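You operate a simulated robot arm through the tools that you are given. There is no shell and no other tool. Be economical: measure what you need, move in short steps, check, and stop when the job is done.

You are at the controls of a simulated robot arm. One attempt, no reset.

JOB
Clamp the dotted machine's finish lap, then try it at 400 rpm.
Fine: nut tight before you switch on; set the speed by the display and let it run two seconds or more; then switch off and see it at rest.

It is judged by the outcome, as a careful person would: the job done as asked, and still so three seconds after it is handed in. It fails if anything else is knocked over, pushed out of place, dropped, spilled or broken.

ROBOT AND FRAMES
A 6-joint arm with a two-finger parallel gripper, fixed in place. Base frame: the origin is at the foot of the arm, x ahead of it, y to its left, z up. Units: mm, rad, N and s.
With the tool pointing down near the work surface it reaches from about 160 to 740 mm from the base axis. Its first joint turns from -2.897 to 2.897 rad. Payload 3.91 kg.
The TCP is the grasp point between the finger pads, 30 mm short of the fingertips. In the tool frame z runs along the fingers and y along their closing line. Largest opening 110 mm; finger width 20, thickness 10; the body of the gripper, 48 by 112 mm, starts 55 mm behind the TCP.
Orientation is told as [roll, pitch, yaw] about the base's x, y, z axes, in that order, counted from this pose: with the fingers straight down and closing along the base's y, the tool's x points along the base's -x, its y along +y and its z along -z.

CONTROLS
- The arm moves only by the tool send_rows. Its argument "commands" is a list of rows, each an object of numbers (a shift or turn left out is 0, a gripper value left out holds the last): "tx", "ty", "tz": the shift along the tool's x, y, z in mm; "rx", "ry", "rz": the turn, a rotation vector about the tool's x, y, z in degrees; "fingers": the finger opening in mm, from 0 to 110. In form: [{"tx": .., "ty": .., "tz": .., "rx": .., "ry": .., "rz": .., "fingers": ..}, ...]. A call has 1 to 20 rows; each row is the pose to reach, as a shift and turn from the pose commanded when the call began, along the tool's axes at that moment. Rows are played at 5 a second. More than 50 mm and 0.15 rad between two rows, or a gripper value outside its range, and nothing of the call is played. A pose out of reach is approached as far as the arm can. The call stops where the force on the tool passes 40 N (or 10 N more than at its start, if that is more) or the arm is blocked; 0.2 s more then pass. Each finger travels about 45 mm/s and halts on what it meets, pressing with about 23 N; the grip force reading is that of the motor and also rises with nothing between the fingers. The clock runs only during rows and for 0.2 s after the last one: add rows that repeat a pose to give the fingers time. The reply holds the time, the measured pose of the TCP, the force on the tool along the base axes, the opening and the grip force, in the units named above and with some noise.
- Cameras (640 x 400 px; columns grow to the right, rows downward): "scene" is fixed at [219.5, 499.3, 1395.5]; the picture's right is [-0.67, -0.75, 0.00], its down [-0.68, 0.61, -0.41] and it looks along [0.31, -0.28, -0.91] (base axes); focal length 214 px, centre (320, 200). "wrist" rides on the gripper at [71, 22, -107] in the tool frame; the picture's right is [-0.29, 0.96, 0.00], its down [-0.76, -0.23, -0.61] and it looks along [-0.58, -0.18, 0.79] (tool axes); focal length 243 px, centre (320, 200). There is no depth. A picture from a camera that has moved, and an enlarged one, comes with that camera's place and axes in the base frame and with its lens.
- grab_frame(camera): a new picture of that camera. No time passes.
- raise_lower(by): slides the trunk up (or, below 0, down) by that many mm; the arm rides with it, the base frame stays. It gives what a move gives, with no picture.
- enlarge(camera, box): a new picture of the part [left, top, right, bottom] of that camera's present view, enlarged. No time passes.
- sign_off(): hands the job in; it is judged then, once.

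Work in short steps. Places have to be worked out from the pictures, the camera data and where the tool is seen: move nearer, look again, correct. Check each grasp and each placing, and mend what went wrong. You have 120 turns and 76 pictures in all, those below and enlarged ones among them. Open the gripper and draw the arm clear of the work before you hand the job in, unless the task says otherwise; then end with one line.

The tools are called after ">>>" by a JSON object that holds its "method" and its "body". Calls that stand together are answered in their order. send_rows: Moves the arm, as the interface text tells. Its arguments: {"type":"object","properties":{"commands":{"type":"array"}},"required":["commands"]} The other tools are called the same way: raise_lower (by) slides the trunk up or down; grab_frame (camera) takes a picture; enlarge (camera, box) takes an enlarged picture of a part of a camera's view; sign_off () hands the job in.

At the start:

```text
time: 0.0
eef_pos: [343.4, 187.8, 1162.5]
tcp_rot: [-0.001, -0.001, 0.0]
force: [0.3, 0.6, 0.3]
opening: 110.0
grasp_force: 0.1
trunk travel left (down, up): [-500.0, 90.0]
```

scene: 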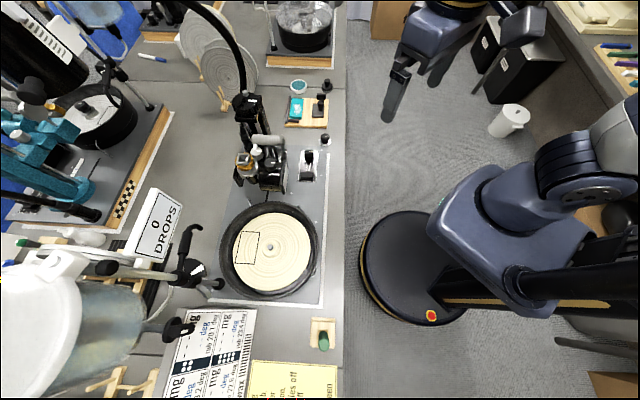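
wrist: 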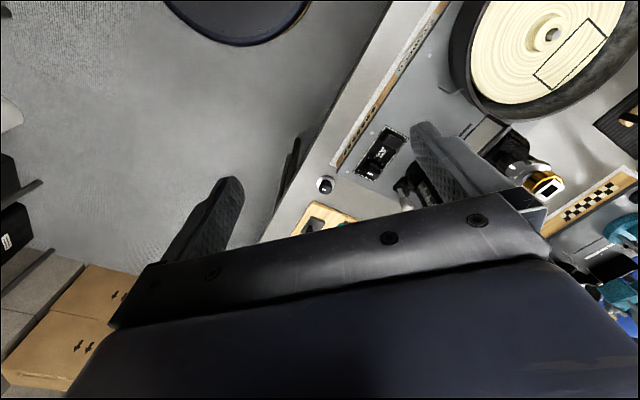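

I start by looking closer at the machines to find which one is dotted.

>>> {"method": "enlarge", "body": {"camera": "scene", "box": [200, 60, 360, 160]}}

>>> {"method": "enlarge", "body": {"camera": "scene", "box": [200, 140, 360, 240]}}

>>> {"method": "enlarge", "body": {"camera": "scene", "box": [0, 40, 240, 240]}}

>>> {"method": "enlarge", "body": {"camera": "scene", "box": [120, 280, 360, 400]}}

>>> {"method": "enlarge", "body": {"camera": "wrist", "box": [300, 0, 640, 240]}}

```text
4.00 times, centred on (280, 110) of scene
camera zoom: at [219.5, 499.3, 1395.5], right [-0.67, -0.75, 0.0], down [-0.68, 0.61, -0.41], along [0.31, -0.28, -0.91], focal length 858 px, centre (480, 560)
```

zoom: 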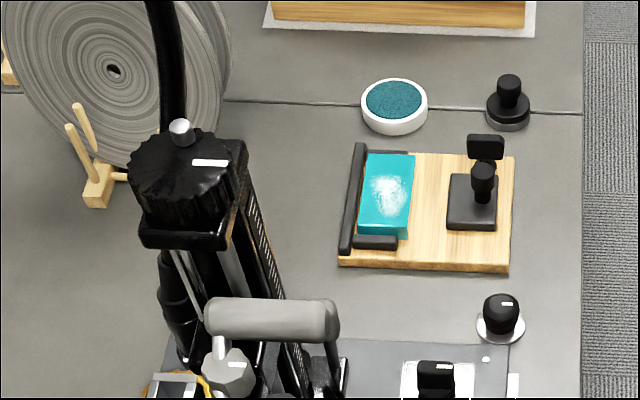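

```text
4.00 times, centred on (280, 190) of scene
camera zoom: at [219.5, 499.3, 1395.5], right [-0.67, -0.75, 0.0], down [-0.68, 0.61, -0.41], along [0.31, -0.28, -0.91], focal length 858 px, centre (480, 240)
```

zoom: 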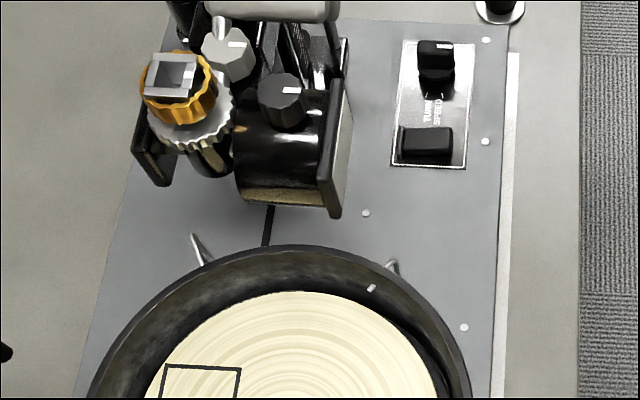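

```text
2.00 times, centred on (120, 140) of scene
camera zoom: at [219.5, 499.3, 1395.5], right [-0.67, -0.75, 0.0], down [-0.68, 0.61, -0.41], along [0.31, -0.28, -0.91], focal length 429 px, centre (720, 320)
```

zoom: 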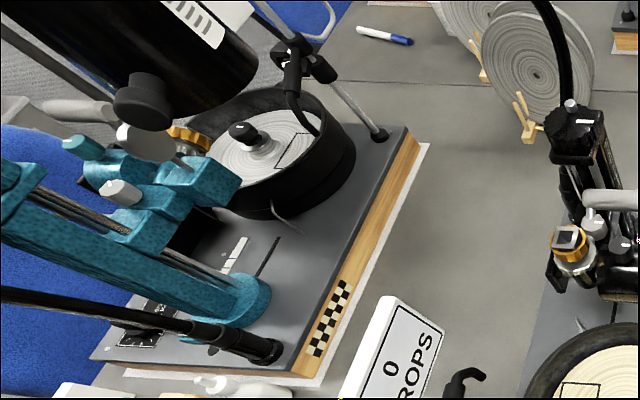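

```text
2.67 times, centred on (240, 340) of scene
camera zoom: at [219.5, 499.3, 1395.5], right [-0.67, -0.75, 0.0], down [-0.68, 0.61, -0.41], along [0.31, -0.28, -0.91], focal length 572 px, centre (533, -173)
```

zoom: 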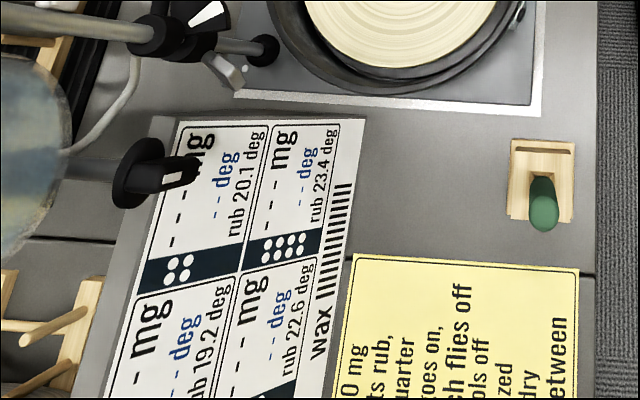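

```text
1.67 times, centred on (470, 120) of wrist
camera zoom: at [272.2, 209.1, 1269.3], right [0.29, 0.96, 0.0], down [0.76, -0.23, 0.61], along [0.58, -0.18, -0.79], focal length 404 px, centre (70, 333)
```

zoom: 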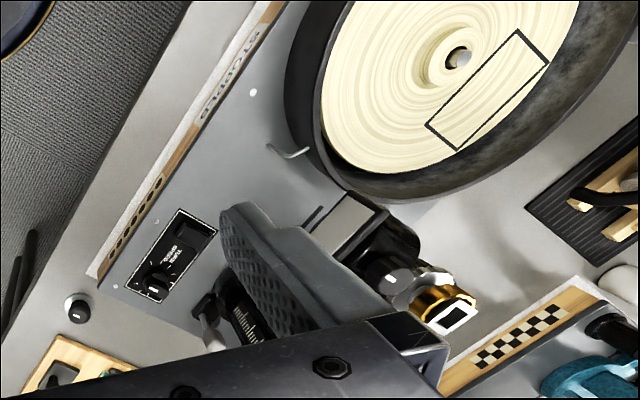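

The near machine has a dotted strip and a "STOPPED" display. The far one has a checkered strip. Next I check the spindle, the loose knobs and the note.

>>> {"method": "enlarge", "body": {"camera": "scene", "box": [240, 345, 350, 400]}}

>>> {"method": "enlarge", "body": {"camera": "scene", "box": [240, 220, 304, 260]}}

>>> {"method": "enlarge", "body": {"camera": "scene", "box": [284, 70, 348, 190]}}

>>> {"method": "enlarge", "body": {"camera": "scene", "box": [130, 0, 350, 120]}}

```text
5.82 times, centred on (295, 372) of scene
camera zoom: at [219.5, 499.3, 1395.5], right [-0.67, -0.75, 0.0], down [-0.68, 0.61, -0.41], along [0.31, -0.28, -0.91], focal length 1248 px, centre (466, -804)
```

zoom: 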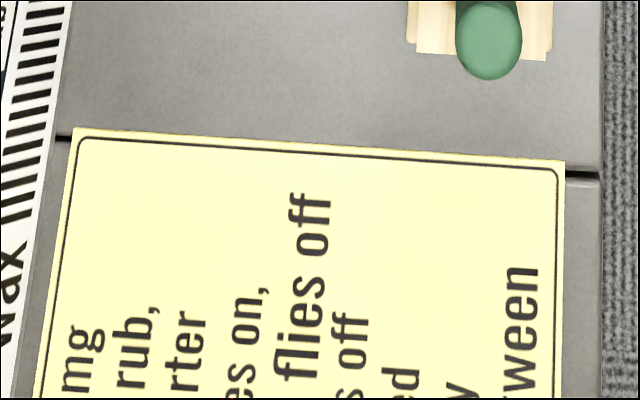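

```text
10.00 times, centred on (272, 240) of scene
camera zoom: at [219.5, 499.3, 1395.5], right [-0.67, -0.75, 0.0], down [-0.68, 0.61, -0.41], along [0.31, -0.28, -0.91], focal length 2145 px, centre (800, -200)
```

zoom: 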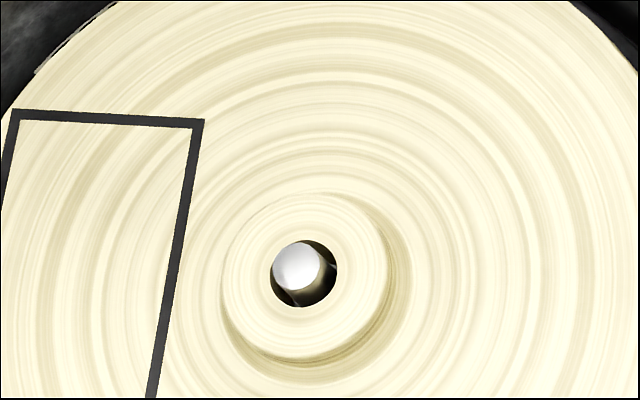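

```text
3.33 times, centred on (316, 130) of scene
camera zoom: at [219.5, 499.3, 1395.5], right [-0.67, -0.75, 0.0], down [-0.68, 0.61, -0.41], along [0.31, -0.28, -0.91], focal length 715 px, centre (333, 433)
```

zoom: 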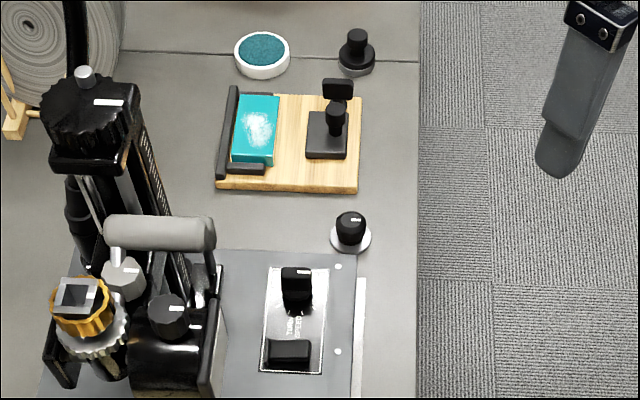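

```text
2.91 times, centred on (240, 60) of scene
camera zoom: at [219.5, 499.3, 1395.5], right [-0.67, -0.75, 0.0], down [-0.68, 0.61, -0.41], along [0.31, -0.28, -0.91], focal length 624 px, centre (553, 607)
```

zoom: 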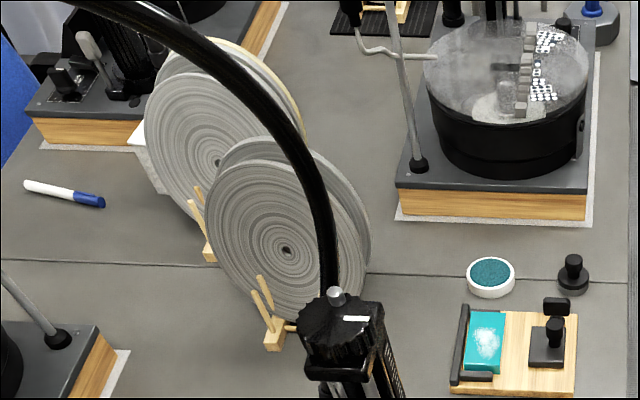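

The lap sits on the spindle with no nut. The loose black knob with a pale flange looks like the nut, at about (603, 126). I move over it to look closer.

>>> {"method": "send_rows", "body": {"commands": [{"tx": -40, "ty": -10, "tz": 20}, {"tx": -80, "ty": -20, "tz": 40}, {"tx": -120, "ty": -30, "tz": 60}, {"tx": -160, "ty": -40, "tz": 80}, {"tx": -200, "ty": -50, "tz": 100}, {"tx": -230, "ty": -60, "tz": 125}, {"tx": -245, "ty": -60, "tz": 150}, {"tx": -245, "ty": -60, "tz": 150}]}}

>>> {"method": "grab_frame", "body": {"camera": "wrist"}}

>>> {"method": "grab_frame", "body": {"camera": "scene"}}

```text
time: 1.8
eef_pos: [588.8, 127.0, 1010.3]
tcp_rot: [0.0, 0.0, 0.0]
force: [0.6, -0.1, 0.1]
opening: 110.1
grasp_force: 0.1
trunk travel left (down, up): [-500.0, 90.0]
```

```text
64 pictures are left
camera wrist: at [518.2, 149.1, 1118.1], right [0.29, 0.96, 0.0], down [0.76, -0.23, 0.61], along [0.58, -0.18, -0.79], focal length 243 px, centre (320, 200)
```

wrist: 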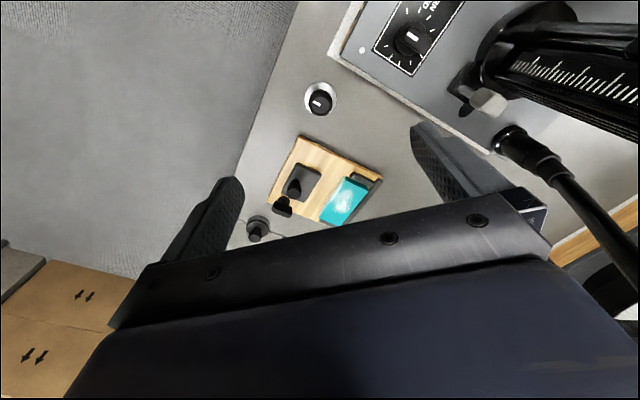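

```text
63 pictures are left
```

scene: 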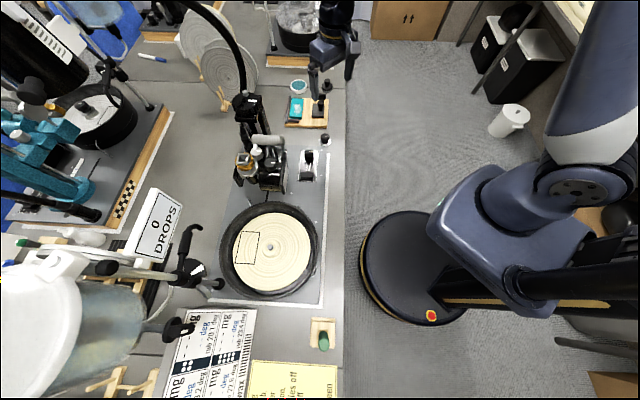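

The two views agree on the nut at about (607, 122). I lower part way with the fingers narrowed to keep off the machine's edge, then look again.

>>> {"method": "send_rows", "body": {"commands": [{"tx": -18, "ty": -5, "tz": 40, "fingers": 70}, {"tx": -18, "ty": -5, "tz": 80, "fingers": 70}, {"tx": -18, "ty": -5, "tz": 120, "fingers": 70}, {"tx": -18, "ty": -5, "tz": 150, "fingers": 70}, {"tx": -18, "ty": -5, "tz": 150, "fingers": 70}]}}

>>> {"method": "enlarge", "body": {"camera": "wrist", "box": [240, 0, 480, 180]}}

```text
time: 3.0
eef_pos: [606.4, 124.2, 861.0]
tcp_rot: [0.001, 0.0, 0.0]
force: [0.0, -0.5, 0.5]
opening: 69.9
grasp_force: 0.0
trunk travel left (down, up): [-500.0, 90.0]
```

```text
2.22 times, centred on (360, 90) of wrist
camera zoom: at [535.6, 144.3, 968.0], right [0.29, 0.96, 0.0], down [0.76, -0.23, 0.61], along [0.58, -0.18, -0.79], focal length 539 px, centre (231, 444)
```

zoom: 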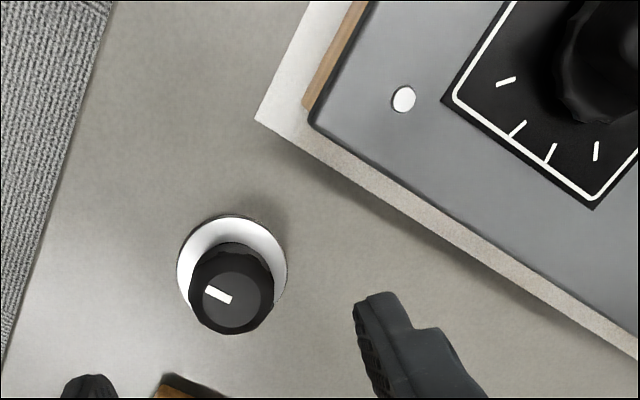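

The nut is at about (607.7, 121.5). It has a knob about 31 mm wide and 25 mm high on a 44 mm flange. I centre over it and descend so the fingertips stop just above the flange, then close.

>>> {"method": "send_rows", "body": {"commands": [{"tx": -1.3, "ty": -2.7, "tz": 25}, {"tx": -1.3, "ty": -2.7, "tz": 50}, {"tx": -1.3, "ty": -2.7, "tz": 65}, {"tx": -1.3, "ty": -2.7, "tz": 73}, {"tx": -1.3, "ty": -2.7, "tz": 73}]}}

>>> {"method": "grab_frame", "body": {"camera": "wrist"}}

```text
time: 4.2
eef_pos: [607.3, 119.8, 789.0]
tcp_rot: [0.001, -0.001, -0.001]
force: [0.0, 0.1, 0.1]
opening: 70.4
grasp_force: 0.1
trunk travel left (down, up): [-500.0, 90.0]
```

```text
61 pictures are left
camera wrist: at [536.6, 141.2, 895.0], right [0.29, 0.96, 0.0], down [0.76, -0.23, 0.61], along [0.58, -0.18, -0.79], focal length 243 px, centre (320, 200)
```

wrist: 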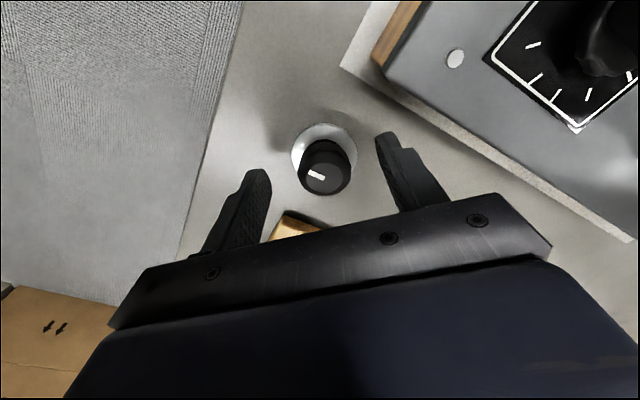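

The knob is centred between the fingers. I close on it.

>>> {"method": "send_rows", "body": {"commands": [{"ty": 1.5, "fingers": 20}, {"ty": 1.5, "fingers": 20}, {"ty": 1.5, "fingers": 20}, {"ty": 1.5, "fingers": 20}, {"ty": 1.5, "fingers": 20}, {"ty": 1.5, "fingers": 20}]}}

>>> {"method": "send_rows", "body": {"commands": [{"tz": -10}, {"tz": -30}, {"tz": -60}, {"tz": -60}]}}

>>> {"method": "grab_frame", "body": {"camera": "wrist"}}

```text
time: 5.6
eef_pos: [607.8, 121.9, 789.3]
tcp_rot: [0.0, 0.001, 0.0]
force: [0.2, 0.2, -0.1]
opening: 31.9
grasp_force: 23.2
trunk travel left (down, up): [-500.0, 90.0]
```

```text
time: 6.6
eef_pos: [607.3, 120.8, 850.3]
tcp_rot: [0.0, 0.002, 0.0]
force: [-0.2, -0.1, 0.0]
opening: 32.0
grasp_force: 22.8
trunk travel left (down, up): [-500.0, 90.0]
```

```text
60 pictures are left
camera wrist: at [536.6, 143.0, 956.7], right [0.29, 0.96, 0.0], down [0.76, -0.23, 0.61], along [0.58, -0.18, -0.79], focal length 243 px, centre (320, 200)
```

wrist: 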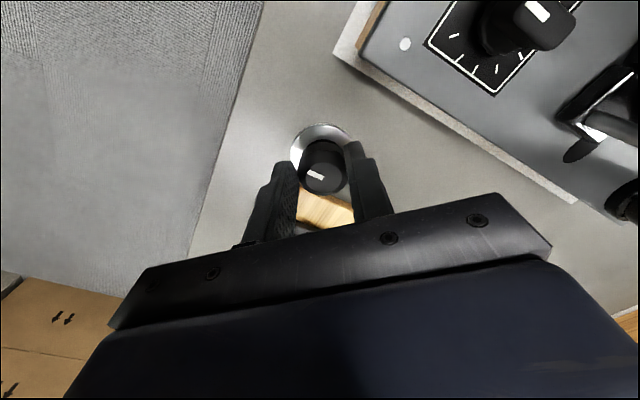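

The nut is held and lifted; its underside is about 38 mm below the TCP. I raise it, bring it back on the robot's side of the mast, and approach the spindle to look.

>>> {"method": "send_rows", "body": {"commands": [{"tz": -45}, {"tx": 30, "ty": 10, "tz": -90}, {"tx": 70, "ty": 15, "tz": -120}, {"tx": 110, "ty": 30, "tz": -140}, {"tx": 150, "ty": 50, "tz": -150}, {"tx": 185, "ty": 80, "tz": -150}, {"tx": 215, "ty": 115, "tz": -150}, {"tx": 235, "ty": 155, "tz": -150}, {"tx": 245, "ty": 200, "tz": -150}, {"tx": 250, "ty": 245, "tz": -150}, {"tx": 250, "ty": 290, "tz": -150}, {"tx": 250, "ty": 290, "tz": -150}]}}

>>> {"method": "grab_frame", "body": {"camera": "wrist"}}

>>> {"method": "grab_frame", "body": {"camera": "scene"}}

```text
refused: row 2 steps farther than a row can; nothing moved
```

```text
59 pictures are left
camera wrist: at [536.6, 143.0, 956.7], right [0.29, 0.96, 0.0], down [0.76, -0.23, 0.61], along [0.58, -0.18, -0.79], focal length 243 px, centre (320, 200)
```

wrist: 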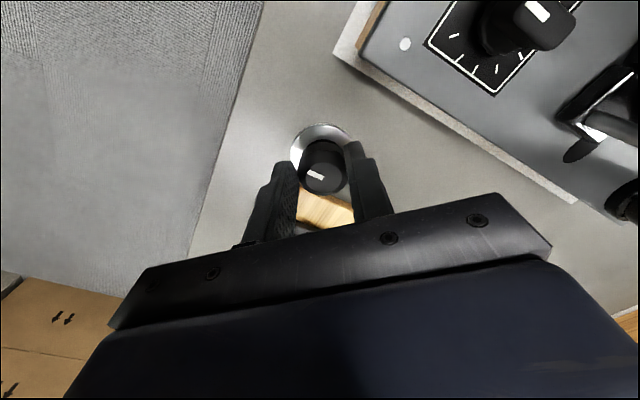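

```text
58 pictures are left
```

scene: 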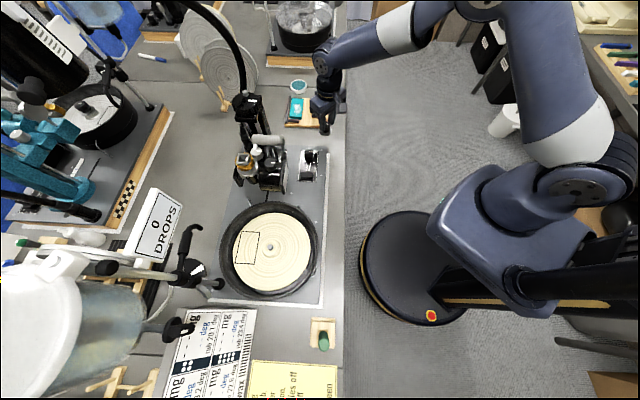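

One step was slightly too long, so nothing moved. I use shorter steps.

>>> {"method": "send_rows", "body": {"commands": [{"tz": -40}, {"tx": 20, "ty": 5, "tz": -80}, {"tx": 50, "ty": 10, "tz": -110}, {"tx": 85, "ty": 20, "tz": -135}, {"tx": 120, "ty": 35, "tz": -150}, {"tx": 155, "ty": 60, "tz": -150}, {"tx": 185, "ty": 90, "tz": -150}, {"tx": 210, "ty": 125, "tz": -150}, {"tx": 230, "ty": 165, "tz": -150}, {"tx": 240, "ty": 205, "tz": -150}, {"tx": 250, "ty": 250, "tz": -150}, {"tx": 250, "ty": 290, "tz": -150}, {"tx": 250, "ty": 290, "tz": -150}]}}

>>> {"method": "grab_frame", "body": {"camera": "wrist"}}

>>> {"method": "grab_frame", "body": {"camera": "scene"}}

```text
time: 9.4
eef_pos: [357.0, 411.5, 998.8]
tcp_rot: [0.0, 0.0, 0.001]
force: [-0.6, 0.0, -0.6]
opening: 31.9
grasp_force: 22.7
trunk travel left (down, up): [-500.0, 90.0]
```

```text
57 pictures are left
camera wrist: at [286.5, 432.9, 1105.8], right [0.29, 0.96, 0.0], down [0.76, -0.23, 0.61], along [0.58, -0.18, -0.79], focal length 243 px, centre (320, 200)
```

wrist: 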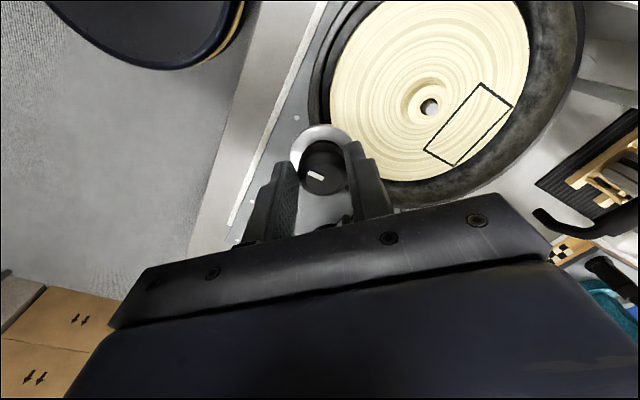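

```text
56 pictures are left
```

scene: 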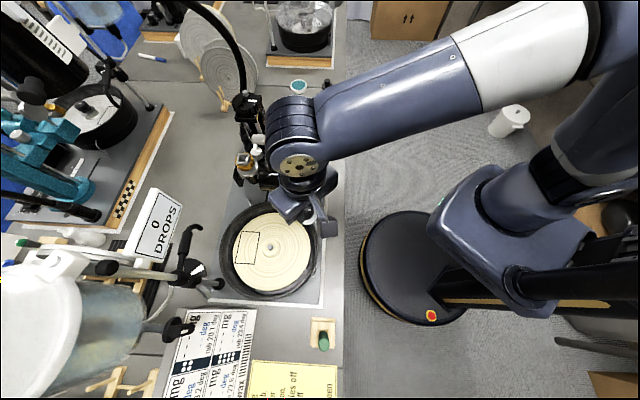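

The spindle appears at about (393, 518) with its top near z 835. I move over it, still high, and look again.

>>> {"method": "send_rows", "body": {"commands": [{"tx": -10, "ty": 40}, {"tx": -22, "ty": 75, "tz": 20}, {"tx": -32, "ty": 102, "tz": 50}, {"tx": -32, "ty": 102, "tz": 70}, {"tx": -32, "ty": 102, "tz": 70}]}}

>>> {"method": "grab_frame", "body": {"camera": "wrist"}}

>>> {"method": "enlarge", "body": {"camera": "scene", "box": [208, 170, 352, 260]}}

```text
time: 10.6
eef_pos: [389.7, 513.4, 929.3]
tcp_rot: [0.0, 0.001, 0.0]
force: [-0.2, -0.6, -1.2]
opening: 31.9
grasp_force: 22.9
trunk travel left (down, up): [-500.0, 90.0]
```

```text
55 pictures are left
camera wrist: at [319.1, 534.8, 1035.7], right [0.29, 0.96, 0.0], down [0.76, -0.23, 0.61], along [0.58, -0.18, -0.79], focal length 243 px, centre (320, 200)
```

wrist: 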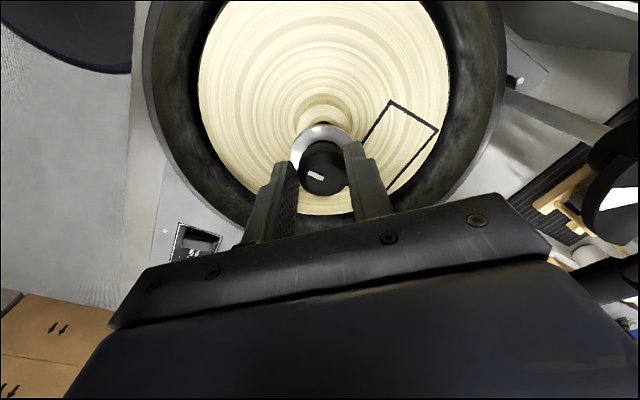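

```text
4.44 times, centred on (280, 215) of scene
camera zoom: at [219.5, 499.3, 1395.5], right [-0.67, -0.75, 0.0], down [-0.68, 0.61, -0.41], along [0.31, -0.28, -0.91], focal length 953 px, centre (498, 133)
```

zoom: 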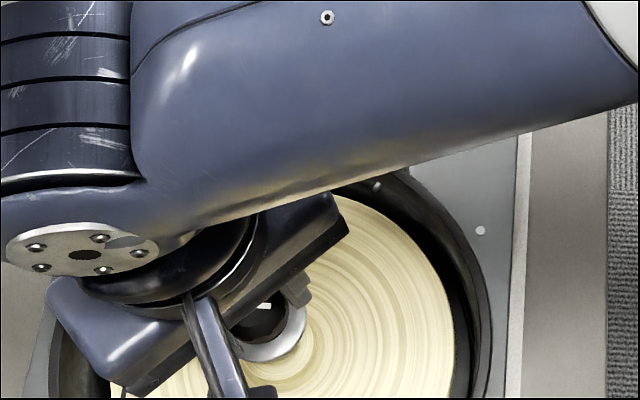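

The spindle hole sits just behind the nut in this view. I enlarge it to measure the offset.

>>> {"method": "enlarge", "body": {"camera": "wrist", "box": [256, 80, 384, 200]}}

```text
3.33 times, centred on (320, 140) of wrist
camera zoom: at [319.1, 534.8, 1035.7], right [0.29, 0.96, 0.0], down [0.76, -0.23, 0.61], along [0.58, -0.18, -0.79], focal length 809 px, centre (320, 400)
```

zoom: 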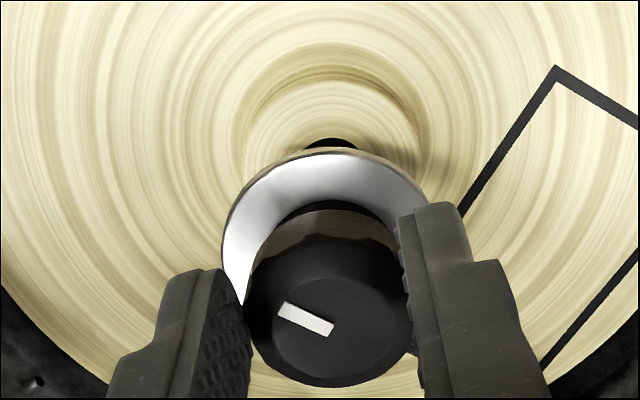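

The nut hides the hole, so I shift it 40 mm in +x and lower a bit to get a clear view of the spindle.

>>> {"method": "send_rows", "body": {"commands": [{"tx": -40}, {"tx": -40, "tz": 25}, {"tx": -40, "tz": 25}]}}

>>> {"method": "enlarge", "body": {"camera": "wrist", "box": [256, 40, 384, 120]}}

```text
time: 11.4
eef_pos: [430.5, 512.8, 905.0]
tcp_rot: [-0.001, 0.001, 0.0]
force: [-0.1, -0.8, -1.0]
opening: 32.0
grasp_force: 23.1
trunk travel left (down, up): [-500.0, 90.0]
```

```text
5.00 times, centred on (320, 80) of wrist
camera zoom: at [359.0, 534.9, 1011.1], right [0.29, 0.96, 0.0], down [0.76, -0.23, 0.61], along [0.58, -0.18, -0.79], focal length 1213 px, centre (320, 800)
```

zoom: 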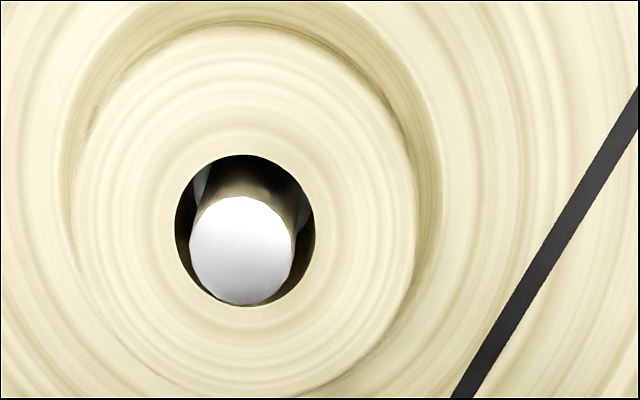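

The spindle tip is at about (391, 515) near z 855, about 10 mm above the lap hub. I go back over it with the nut and lower gently until it touches.

>>> {"method": "send_rows", "body": {"commands": [{"tx": 20, "ty": 1, "tz": -6}, {"tx": 38.7, "ty": 1.6, "tz": -6}, {"tx": 38.7, "ty": 1.6, "tz": 0}, {"tx": 38.7, "ty": 1.6, "tz": 4}, {"tx": 38.7, "ty": 1.6, "tz": 7}, {"tx": 38.7, "ty": 1.6, "tz": 10}, {"tx": 38.7, "ty": 1.6, "tz": 10}]}}

>>> {"method": "grab_frame", "body": {"camera": "wrist"}}

>>> {"method": "enlarge", "body": {"camera": "scene", "box": [208, 190, 352, 280]}}

```text
time: 13.0
eef_pos: [389.9, 514.7, 894.6]
tcp_rot: [0.001, -0.001, 0.0]
force: [-0.3, 0.7, 0.1]
opening: 20.0
grasp_force: 0.0
trunk travel left (down, up): [-500.0, 90.0]
```

```text
51 pictures are left
camera wrist: at [319.8, 536.2, 1001.1], right [0.29, 0.96, 0.0], down [0.76, -0.23, 0.61], along [0.58, -0.18, -0.79], focal length 243 px, centre (320, 200)
```

wrist: 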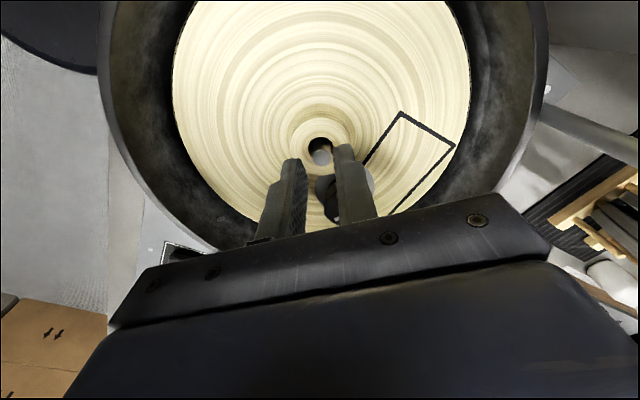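

```text
4.44 times, centred on (280, 235) of scene
camera zoom: at [219.5, 499.3, 1395.5], right [-0.67, -0.75, 0.0], down [-0.68, 0.61, -0.41], along [0.31, -0.28, -0.91], focal length 953 px, centre (498, 44)
```

zoom: 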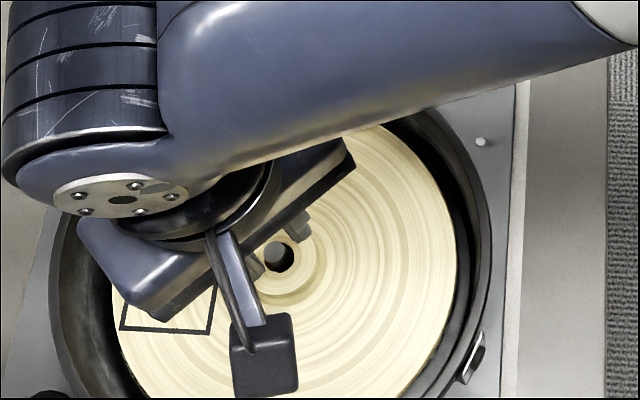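

The nut met the spindle sooner than expected and slipped out of the grip. It now lies on the lap beside the fingers. I lift straight up slowly and look at how it lies.

>>> {"method": "send_rows", "body": {"commands": [{"tz": -5}, {"tz": -15}, {"tz": -30}, {"tz": -50}, {"tz": -50}]}}

>>> {"method": "grab_frame", "body": {"camera": "wrist"}}

```text
time: 14.2
eef_pos: [389.5, 514.2, 944.4]
tcp_rot: [-0.001, -0.001, 0.0]
force: [0.1, 0.1, -0.2]
opening: 20.2
grasp_force: 0.1
trunk travel left (down, up): [-500.0, 90.0]
```

```text
49 pictures are left
camera wrist: at [319.2, 536.2, 1051.1], right [0.29, 0.96, 0.0], down [0.76, -0.23, 0.61], along [0.58, -0.18, -0.79], focal length 243 px, centre (320, 200)
```

wrist: 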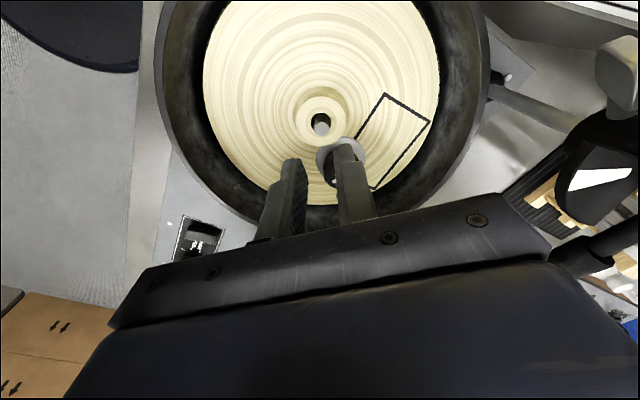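

I move 60 mm in +x and open the fingers, so the nut comes into clear view.

>>> {"method": "send_rows", "body": {"commands": [{"tx": -30}, {"tx": -60, "ty": -10, "fingers": 70}, {"tx": -60, "ty": -10}, {"tx": -60, "ty": -10}]}}

>>> {"method": "grab_frame", "body": {"camera": "wrist"}}

>>> {"method": "enlarge", "body": {"camera": "wrist", "box": [256, 40, 416, 140]}}

```text
time: 15.2
eef_pos: [451.3, 505.3, 944.9]
tcp_rot: [-0.001, -0.002, 0.0]
force: [-0.2, -1.0, 0.1]
opening: 69.7
grasp_force: 0.1
trunk travel left (down, up): [-500.0, 90.0]
```

```text
48 pictures are left
camera wrist: at [380.4, 526.5, 1051.6], right [0.29, 0.96, 0.0], down [0.76, -0.23, 0.61], along [0.58, -0.18, -0.79], focal length 243 px, centre (320, 200)
```

wrist: 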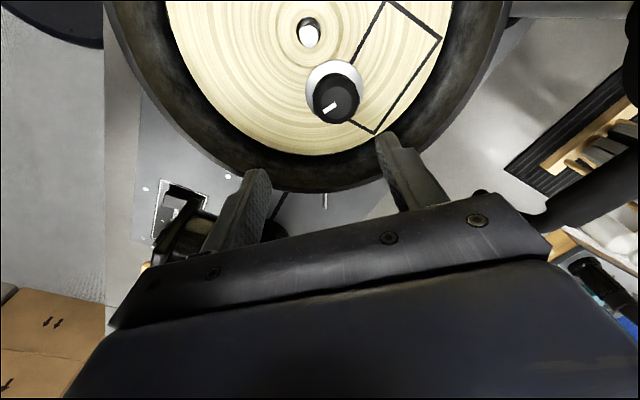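

```text
4.00 times, centred on (336, 90) of wrist
camera zoom: at [380.4, 526.5, 1051.6], right [0.29, 0.96, 0.0], down [0.76, -0.23, 0.61], along [0.58, -0.18, -0.79], focal length 970 px, centre (256, 640)
```

zoom: 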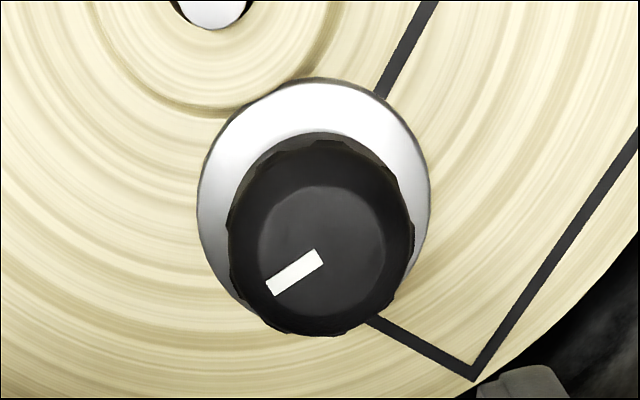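

The nut landed upright on the lap at about (425, 524). Triangulating again puts the spindle tip at about (388.7, 515.5, 865). I move over the nut with open fingers and look before descending.

>>> {"method": "send_rows", "body": {"commands": [{"tx": 13, "ty": 10}, {"tx": 26, "ty": 18.7}, {"tx": 26, "ty": 18.7, "tz": 30}, {"tx": 26, "ty": 18.7, "tz": 30}]}}

>>> {"method": "enlarge", "body": {"camera": "wrist", "box": [208, 100, 432, 240]}}

```text
time: 16.2
eef_pos: [425.1, 524.6, 913.8]
tcp_rot: [0.0, 0.0, 0.0]
force: [0.8, 0.0, 0.6]
opening: 70.3
grasp_force: 0.1
trunk travel left (down, up): [-500.0, 90.0]
```

```text
2.86 times, centred on (320, 170) of wrist
camera zoom: at [354.5, 545.9, 1020.3], right [0.29, 0.96, 0.0], down [0.76, -0.23, 0.61], along [0.58, -0.18, -0.79], focal length 693 px, centre (320, 286)
```

zoom: 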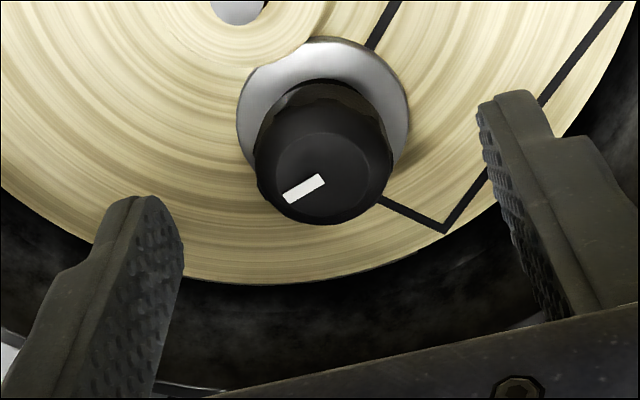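

The nut is almost centred, with its flange at about z 855. I descend to TCP z 893 and check before closing.

>>> {"method": "send_rows", "body": {"commands": [{"tx": -0.7, "ty": 0.3, "tz": 10}, {"tx": -0.7, "ty": 0.3, "tz": 17}, {"tx": -0.7, "ty": 0.3, "tz": 21}, {"tx": -0.7, "ty": 0.3, "tz": 21}]}}

>>> {"method": "enlarge", "body": {"camera": "wrist", "box": [208, 100, 432, 240]}}

```text
time: 17.2
eef_pos: [425.0, 523.7, 894.1]
tcp_rot: [0.0, 0.001, 0.002]
force: [0.5, 0.0, 0.6]
opening: 70.0
grasp_force: 0.1
trunk travel left (down, up): [-500.0, 90.0]
```

```text
2.86 times, centred on (320, 170) of wrist
camera zoom: at [355.1, 545.5, 999.9], right [0.29, 0.96, 0.0], down [0.76, -0.23, 0.61], along [0.58, -0.18, -0.79], focal length 693 px, centre (320, 286)
```

zoom: 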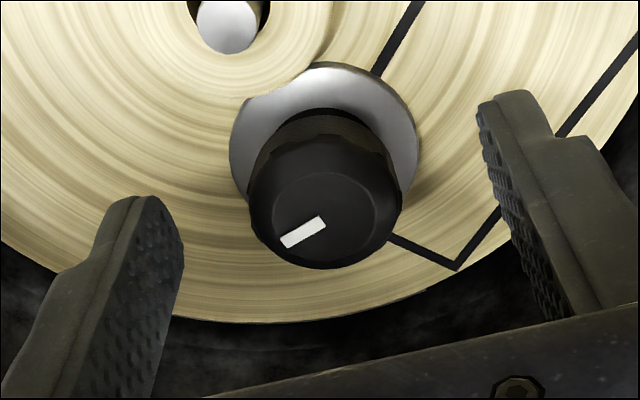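

The geometry matches the first grasp, a few mm higher. I lower 3 mm more and close.

>>> {"method": "send_rows", "body": {"commands": [{"tz": 3}, {"tz": 3, "fingers": 20}, {"tz": 3, "fingers": 20}, {"tz": 3, "fingers": 20}, {"tz": 3, "fingers": 20}, {"tz": 3, "fingers": 20}, {"tz": 3, "fingers": 20}]}}

>>> {"method": "send_rows", "body": {"commands": [{"tz": -5}, {"tz": -15}, {"tz": -27}, {"tz": -27}]}}

>>> {"method": "enlarge", "body": {"camera": "wrist", "box": [208, 60, 432, 200]}}

```text
time: 18.8
eef_pos: [426.7, 523.7, 890.0]
tcp_rot: [-0.002, -0.001, -0.001]
force: [0.0, -0.4, 0.1]
opening: 31.8
grasp_force: 23.2
trunk travel left (down, up): [-500.0, 90.0]
```

```text
time: 19.8
eef_pos: [426.3, 523.0, 917.9]
tcp_rot: [0.0, -0.001, -0.001]
force: [-0.3, -0.5, -0.8]
opening: 31.8
grasp_force: 23.1
trunk travel left (down, up): [-500.0, 90.0]
```

```text
2.86 times, centred on (320, 130) of wrist
camera zoom: at [354.9, 545.4, 1024.0], right [0.29, 0.96, 0.0], down [0.76, -0.23, 0.61], along [0.58, -0.18, -0.79], focal length 693 px, centre (320, 400)
```

zoom: 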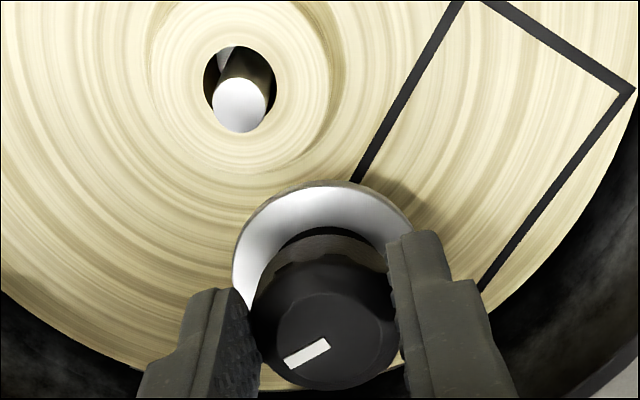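

The nut is held again with the same geometry. I move over the spindle at about (388.5, 516) and lower in small steps while watching the force.

>>> {"method": "send_rows", "body": {"commands": [{"tx": 18, "ty": -4}, {"tx": 37.2, "ty": -8.1}, {"tx": 37.2, "ty": -8.1, "tz": 8}, {"tx": 37.2, "ty": -8.1, "tz": 13}, {"tx": 37.2, "ty": -8.1, "tz": 15}, {"tx": 37.2, "ty": -8.1, "tz": 15}]}}

>>> {"method": "enlarge", "body": {"camera": "scene", "box": [240, 215, 304, 255]}}

>>> {"method": "enlarge", "body": {"camera": "wrist", "box": [256, 100, 384, 200]}}

```text
time: 21.2
eef_pos: [387.0, 515.2, 905.2]
tcp_rot: [0.004, -0.004, 0.0]
force: [-1.0, -1.0, 24.0]
opening: 32.2
grasp_force: 22.9
trunk travel left (down, up): [-500.0, 90.0]
```

```text
10.00 times, centred on (272, 235) of scene
camera zoom: at [219.5, 499.3, 1395.5], right [-0.67, -0.75, 0.0], down [-0.68, 0.61, -0.41], along [0.31, -0.28, -0.91], focal length 2145 px, centre (800, -150)
```

zoom: 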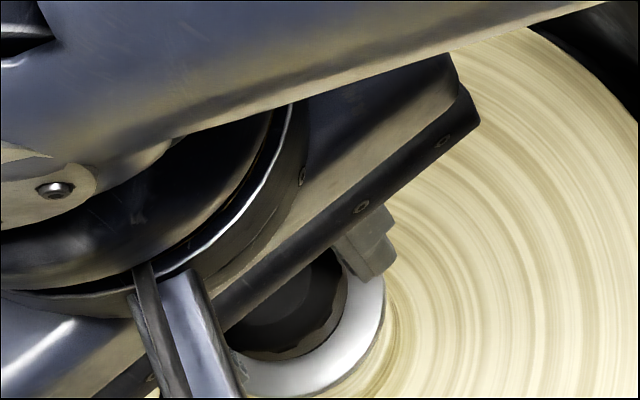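

```text
4.00 times, centred on (320, 150) of wrist
camera zoom: at [316.7, 536.7, 1012.2], right [0.29, 0.96, 0.01], down [0.76, -0.23, 0.61], along [0.58, -0.17, -0.79], focal length 970 px, centre (320, 400)
```

zoom: 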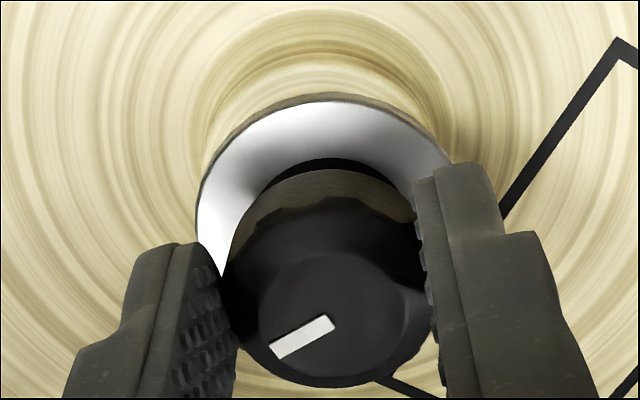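

The nut is resting on the spindle tip with 24 N, and both views show it aligned. I ease off slightly and turn it clockwise (+rz) while following down lightly, to see if the thread catches.

>>> {"method": "send_rows", "body": {"commands": [{"tz": -1}, {"tz": -1, "rz": 8}, {"tz": -1, "rz": 16}, {"tz": -1, "rz": 24}, {"tz": -1, "rz": 32}, {"tz": -1, "rz": 40}, {"tz": -1, "rz": 40}]}}

>>> {"method": "enlarge", "body": {"camera": "wrist", "box": [208, 80, 432, 220]}}

```text
time: 22.8
eef_pos: [387.7, 515.6, 904.7]
tcp_rot: [0.0, 0.0, -0.701]
force: [4.4, 1.8, 22.7]
opening: 31.9
grasp_force: 23.1
trunk travel left (down, up): [-500.0, 90.0]
```

```text
2.86 times, centred on (320, 150) of wrist
camera zoom: at [347.8, 577.4, 1011.3], right [0.84, 0.54, 0.0], down [0.43, -0.67, 0.61], along [0.33, -0.51, -0.79], focal length 693 px, centre (320, 343)
```

zoom: 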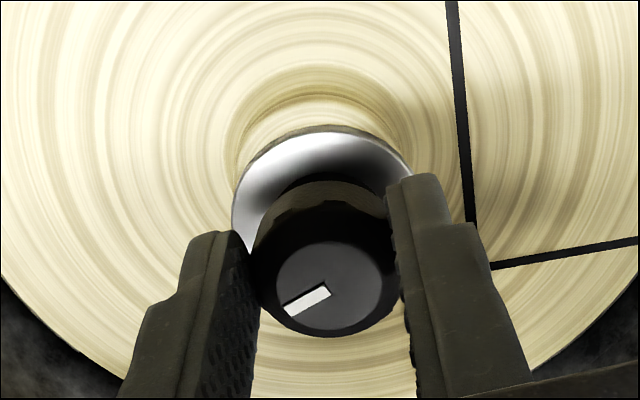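

It turns with the gripper but the force still holds at 23 N. I turn further at the same height to see whether the force falls, which would mean the thread is pulling.

>>> {"method": "send_rows", "body": {"commands": [{"rz": 8}, {"rz": 16}, {"rz": 24}, {"rz": 32}, {"rz": 40}, {"rz": 48}, {"rz": 48}]}}

```text
time: 24.4
eef_pos: [387.7, 515.7, 905.2]
tcp_rot: [0.001, 0.0, -1.538]
force: [4.4, -1.1, 18.6]
opening: 32.1
grasp_force: 22.6
trunk travel left (down, up): [-500.0, 90.0]
```

It has not descended. The camera now looks from another side, so I check the centring there and from the scene.

>>> {"method": "enlarge", "body": {"camera": "wrist", "box": [256, 80, 384, 200]}}

>>> {"method": "enlarge", "body": {"camera": "scene", "box": [240, 215, 304, 275]}}

```text
3.33 times, centred on (320, 140) of wrist
camera zoom: at [407.4, 586.8, 1010.9], right [0.97, -0.26, 0.0], down [-0.21, -0.77, 0.61], along [-0.16, -0.59, -0.79], focal length 809 px, centre (320, 400)
```

zoom: 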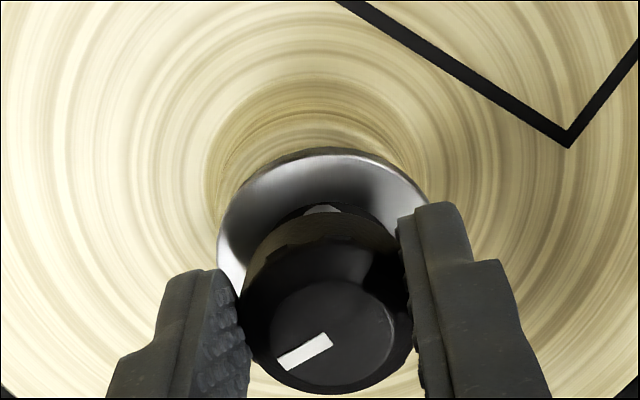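

```text
6.67 times, centred on (272, 245) of scene
camera zoom: at [219.5, 499.3, 1395.5], right [-0.67, -0.75, 0.0], down [-0.68, 0.61, -0.41], along [0.31, -0.28, -0.91], focal length 1430 px, centre (640, -100)
```

zoom: 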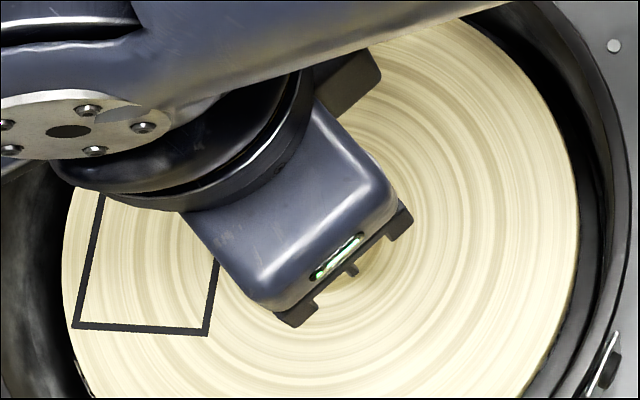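

Something pale shows at the neck between flange and knob. I enlarge it.

>>> {"method": "enlarge", "body": {"camera": "wrist", "box": [296, 115, 376, 165]}}

```text
8.00 times, centred on (336, 140) of wrist
camera zoom: at [407.4, 586.8, 1010.9], right [0.97, -0.26, 0.0], down [-0.21, -0.77, 0.61], along [-0.16, -0.59, -0.79], focal length 1941 px, centre (192, 680)
```

zoom: 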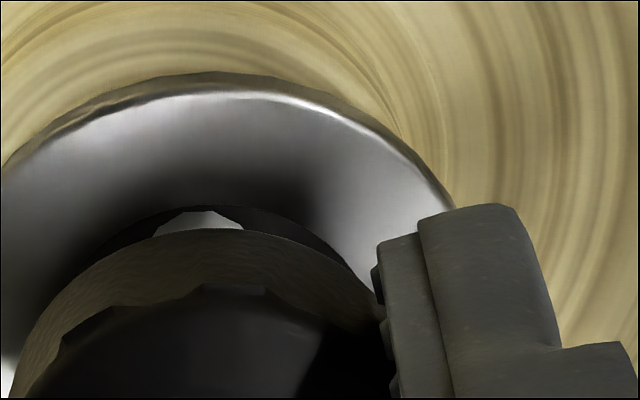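

The pale patch might be the spindle tip, off to the +x/+y side of the nut. I lift 15 mm and shift the hand aside to measure the spindle from this new direction.

>>> {"method": "send_rows", "body": {"commands": [{"tz": -5}, {"tz": -15}, {"tz": -15, "tx": -20}, {"tz": -15, "tx": -40}, {"tz": -15, "tx": -40}]}}

>>> {"method": "enlarge", "body": {"camera": "wrist", "box": [208, 60, 432, 200]}}

```text
time: 25.6
eef_pos: [389.5, 476.7, 918.0]
tcp_rot: [0.001, -0.001, -1.535]
force: [0.5, -0.1, -1.3]
opening: 31.9
grasp_force: 23.1
trunk travel left (down, up): [-500.0, 90.0]
```

```text
2.86 times, centred on (320, 130) of wrist
camera zoom: at [409.1, 548.0, 1024.7], right [0.97, -0.26, 0.0], down [-0.2, -0.77, 0.61], along [-0.16, -0.59, -0.79], focal length 693 px, centre (320, 400)
```

zoom: 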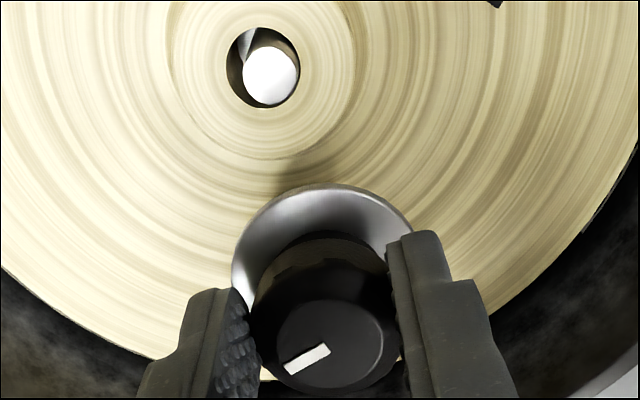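

The new view gives a refined tip at about (389.7, 516.1, 862). To understand how the nut is built and how it seats, I look at the identical nut clamped on the checkered machine.

>>> {"method": "enlarge", "body": {"camera": "scene", "box": [68, 90, 116, 120]}}

>>> {"method": "enlarge", "body": {"camera": "wrist", "box": [280, 115, 360, 200]}}

```text
13.33 times, centred on (92, 105) of scene
camera zoom: at [219.5, 499.3, 1395.5], right [-0.67, -0.75, 0.0], down [-0.68, 0.61, -0.41], along [0.31, -0.28, -0.91], focal length 2860 px, centre (3360, 1467)
```

zoom: 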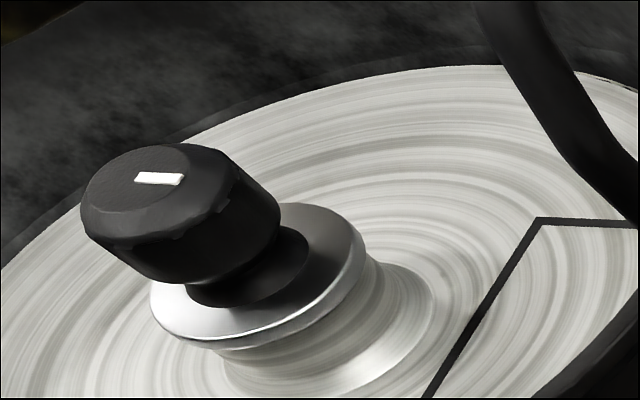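

```text
4.71 times, centred on (320, 158) of wrist
camera zoom: at [409.1, 548.0, 1024.7], right [0.97, -0.26, 0.0], down [-0.2, -0.77, 0.61], along [-0.16, -0.59, -0.79], focal length 1142 px, centre (320, 400)
```

zoom: 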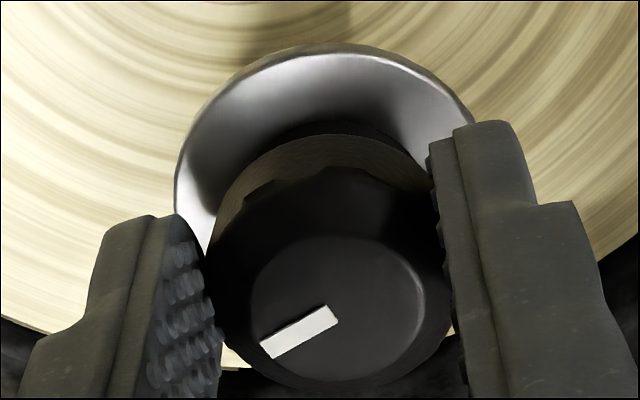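

The views agree on a tip at about (388.8, 516.1, 866) once I allow for the small in-hand bias. The pale patch was only a light glint. I return over the spindle with a light touch and turn counter-clockwise first, to feel for the thread start.

>>> {"method": "send_rows", "body": {"commands": [{"tx": 20}, {"tx": 40.4, "ty": 0.3}, {"tx": 40.4, "ty": 0.3, "tz": 8}, {"tx": 40.4, "ty": 0.3, "tz": 12}, {"tx": 40.4, "ty": 0.3, "tz": 13.5}, {"tx": 40.4, "ty": 0.3, "tz": 13.5}]}}

>>> {"method": "send_rows", "body": {"commands": [{"rz": -8}, {"rz": -16}, {"rz": -24}, {"rz": -32}, {"rz": -40}, {"rz": -48}, {"rz": -56}, {"rz": -64}, {"rz": -72}, {"rz": -80}, {"rz": -88}, {"rz": -88}]}}

```text
time: 27.0
eef_pos: [387.9, 516.4, 904.8]
tcp_rot: [0.0, -0.001, -1.537]
force: [0.6, -0.8, -0.8]
opening: 32.3
grasp_force: 23.2
trunk travel left (down, up): [-500.0, 90.0]
```

```text
time: 29.6
eef_pos: [388.7, 516.8, 904.6]
tcp_rot: [0.001, -0.001, 0.002]
force: [-0.5, -0.3, 0.6]
opening: 31.9
grasp_force: 22.8
trunk travel left (down, up): [-500.0, 90.0]
```

There is no contact yet at 905. I correct by half a millimetre and lower in steps.

>>> {"method": "send_rows", "body": {"commands": [{"tx": 0.4, "ty": -0.4}, {"tx": 0.4, "ty": -0.4, "tz": 1}, {"tx": 0.4, "ty": -0.4, "tz": 1}]}}

>>> {"method": "send_rows", "body": {"commands": [{"tz": 1}, {"tz": 1}]}}

```text
time: 30.4
eef_pos: [388.7, 515.7, 904.9]
tcp_rot: [0.002, -0.001, 0.001]
force: [-0.9, -0.5, 1.2]
opening: 31.8
grasp_force: 22.6
trunk travel left (down, up): [-500.0, 90.0]
```

```text
time: 31.0
eef_pos: [388.5, 516.1, 904.2]
tcp_rot: [0.001, -0.001, 0.001]
force: [0.1, -0.9, 9.2]
opening: 32.1
grasp_force: 22.9
trunk travel left (down, up): [-500.0, 90.0]
```

Contact is now about 9 N. I run a small circular search to see if the nut drops over the tip.

>>> {"method": "send_rows", "body": {"commands": [{"tx": 0.8}, {"tx": 0.6, "ty": 0.6}, {"ty": 0.8}, {"tx": -0.6, "ty": 0.6}, {"tx": -0.8}, {"tx": -0.6, "ty": -0.6}, {"ty": -0.8}, {"tx": 0.6, "ty": -0.6}, {"tx": 0.8}, {}, {}]}}

>>> {"method": "send_rows", "body": {"commands": [{"rz": 8}, {"rz": 16}, {"rz": 24}, {"rz": 32}, {"rz": 40}, {"rz": 48}, {"rz": 56}, {"rz": 64}, {"rz": 72}, {"rz": 80}, {"rz": 88}, {"rz": 96}, {"rz": 104}, {"rz": 112}, {"rz": 120}, {"rz": 128}, {"rz": 136}, {"rz": 136}]}}

```text
time: 33.4
eef_pos: [388.2, 515.5, 904.4]
tcp_rot: [0.002, -0.001, -0.001]
force: [4.8, 4.0, 17.1]
opening: 31.8
grasp_force: 23.3
trunk travel left (down, up): [-500.0, 90.0]
```

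```text
time: 37.2
eef_pos: [388.9, 514.7, 903.5]
tcp_rot: [-0.006, 0.002, -2.015]
force: [-4.6, 4.8, 14.0]
opening: 31.7
grasp_force: 23.1
out of reach, approached as far as the arm can: row 15, 16, 17, 18
trunk travel left (down, up): [-500.0, 90.0]
```

The wrist limit is near rz +115°. To test whether the thread has caught, I lift 2 mm and read the force.

>>> {"method": "send_rows", "body": {"commands": [{"tz": -1}, {"tz": -1}]}}

>>> {"method": "send_rows", "body": {"commands": [{"tz": -1.2}, {"tz": -1.2}]}}

```text
time: 37.8
eef_pos: [390.2, 513.3, 904.3]
tcp_rot: [-0.008, 0.0, -2.016]
force: [-2.5, 2.3, 7.3]
opening: 32.1
grasp_force: 23.0
trunk travel left (down, up): [-500.0, 90.0]
```

```text
time: 38.4
eef_pos: [390.9, 514.2, 903.7]
tcp_rot: [-0.009, 0.002, -2.016]
force: [-0.3, 0.6, -0.9]
opening: 32.0
grasp_force: 22.8
trunk travel left (down, up): [-500.0, 90.0]
```

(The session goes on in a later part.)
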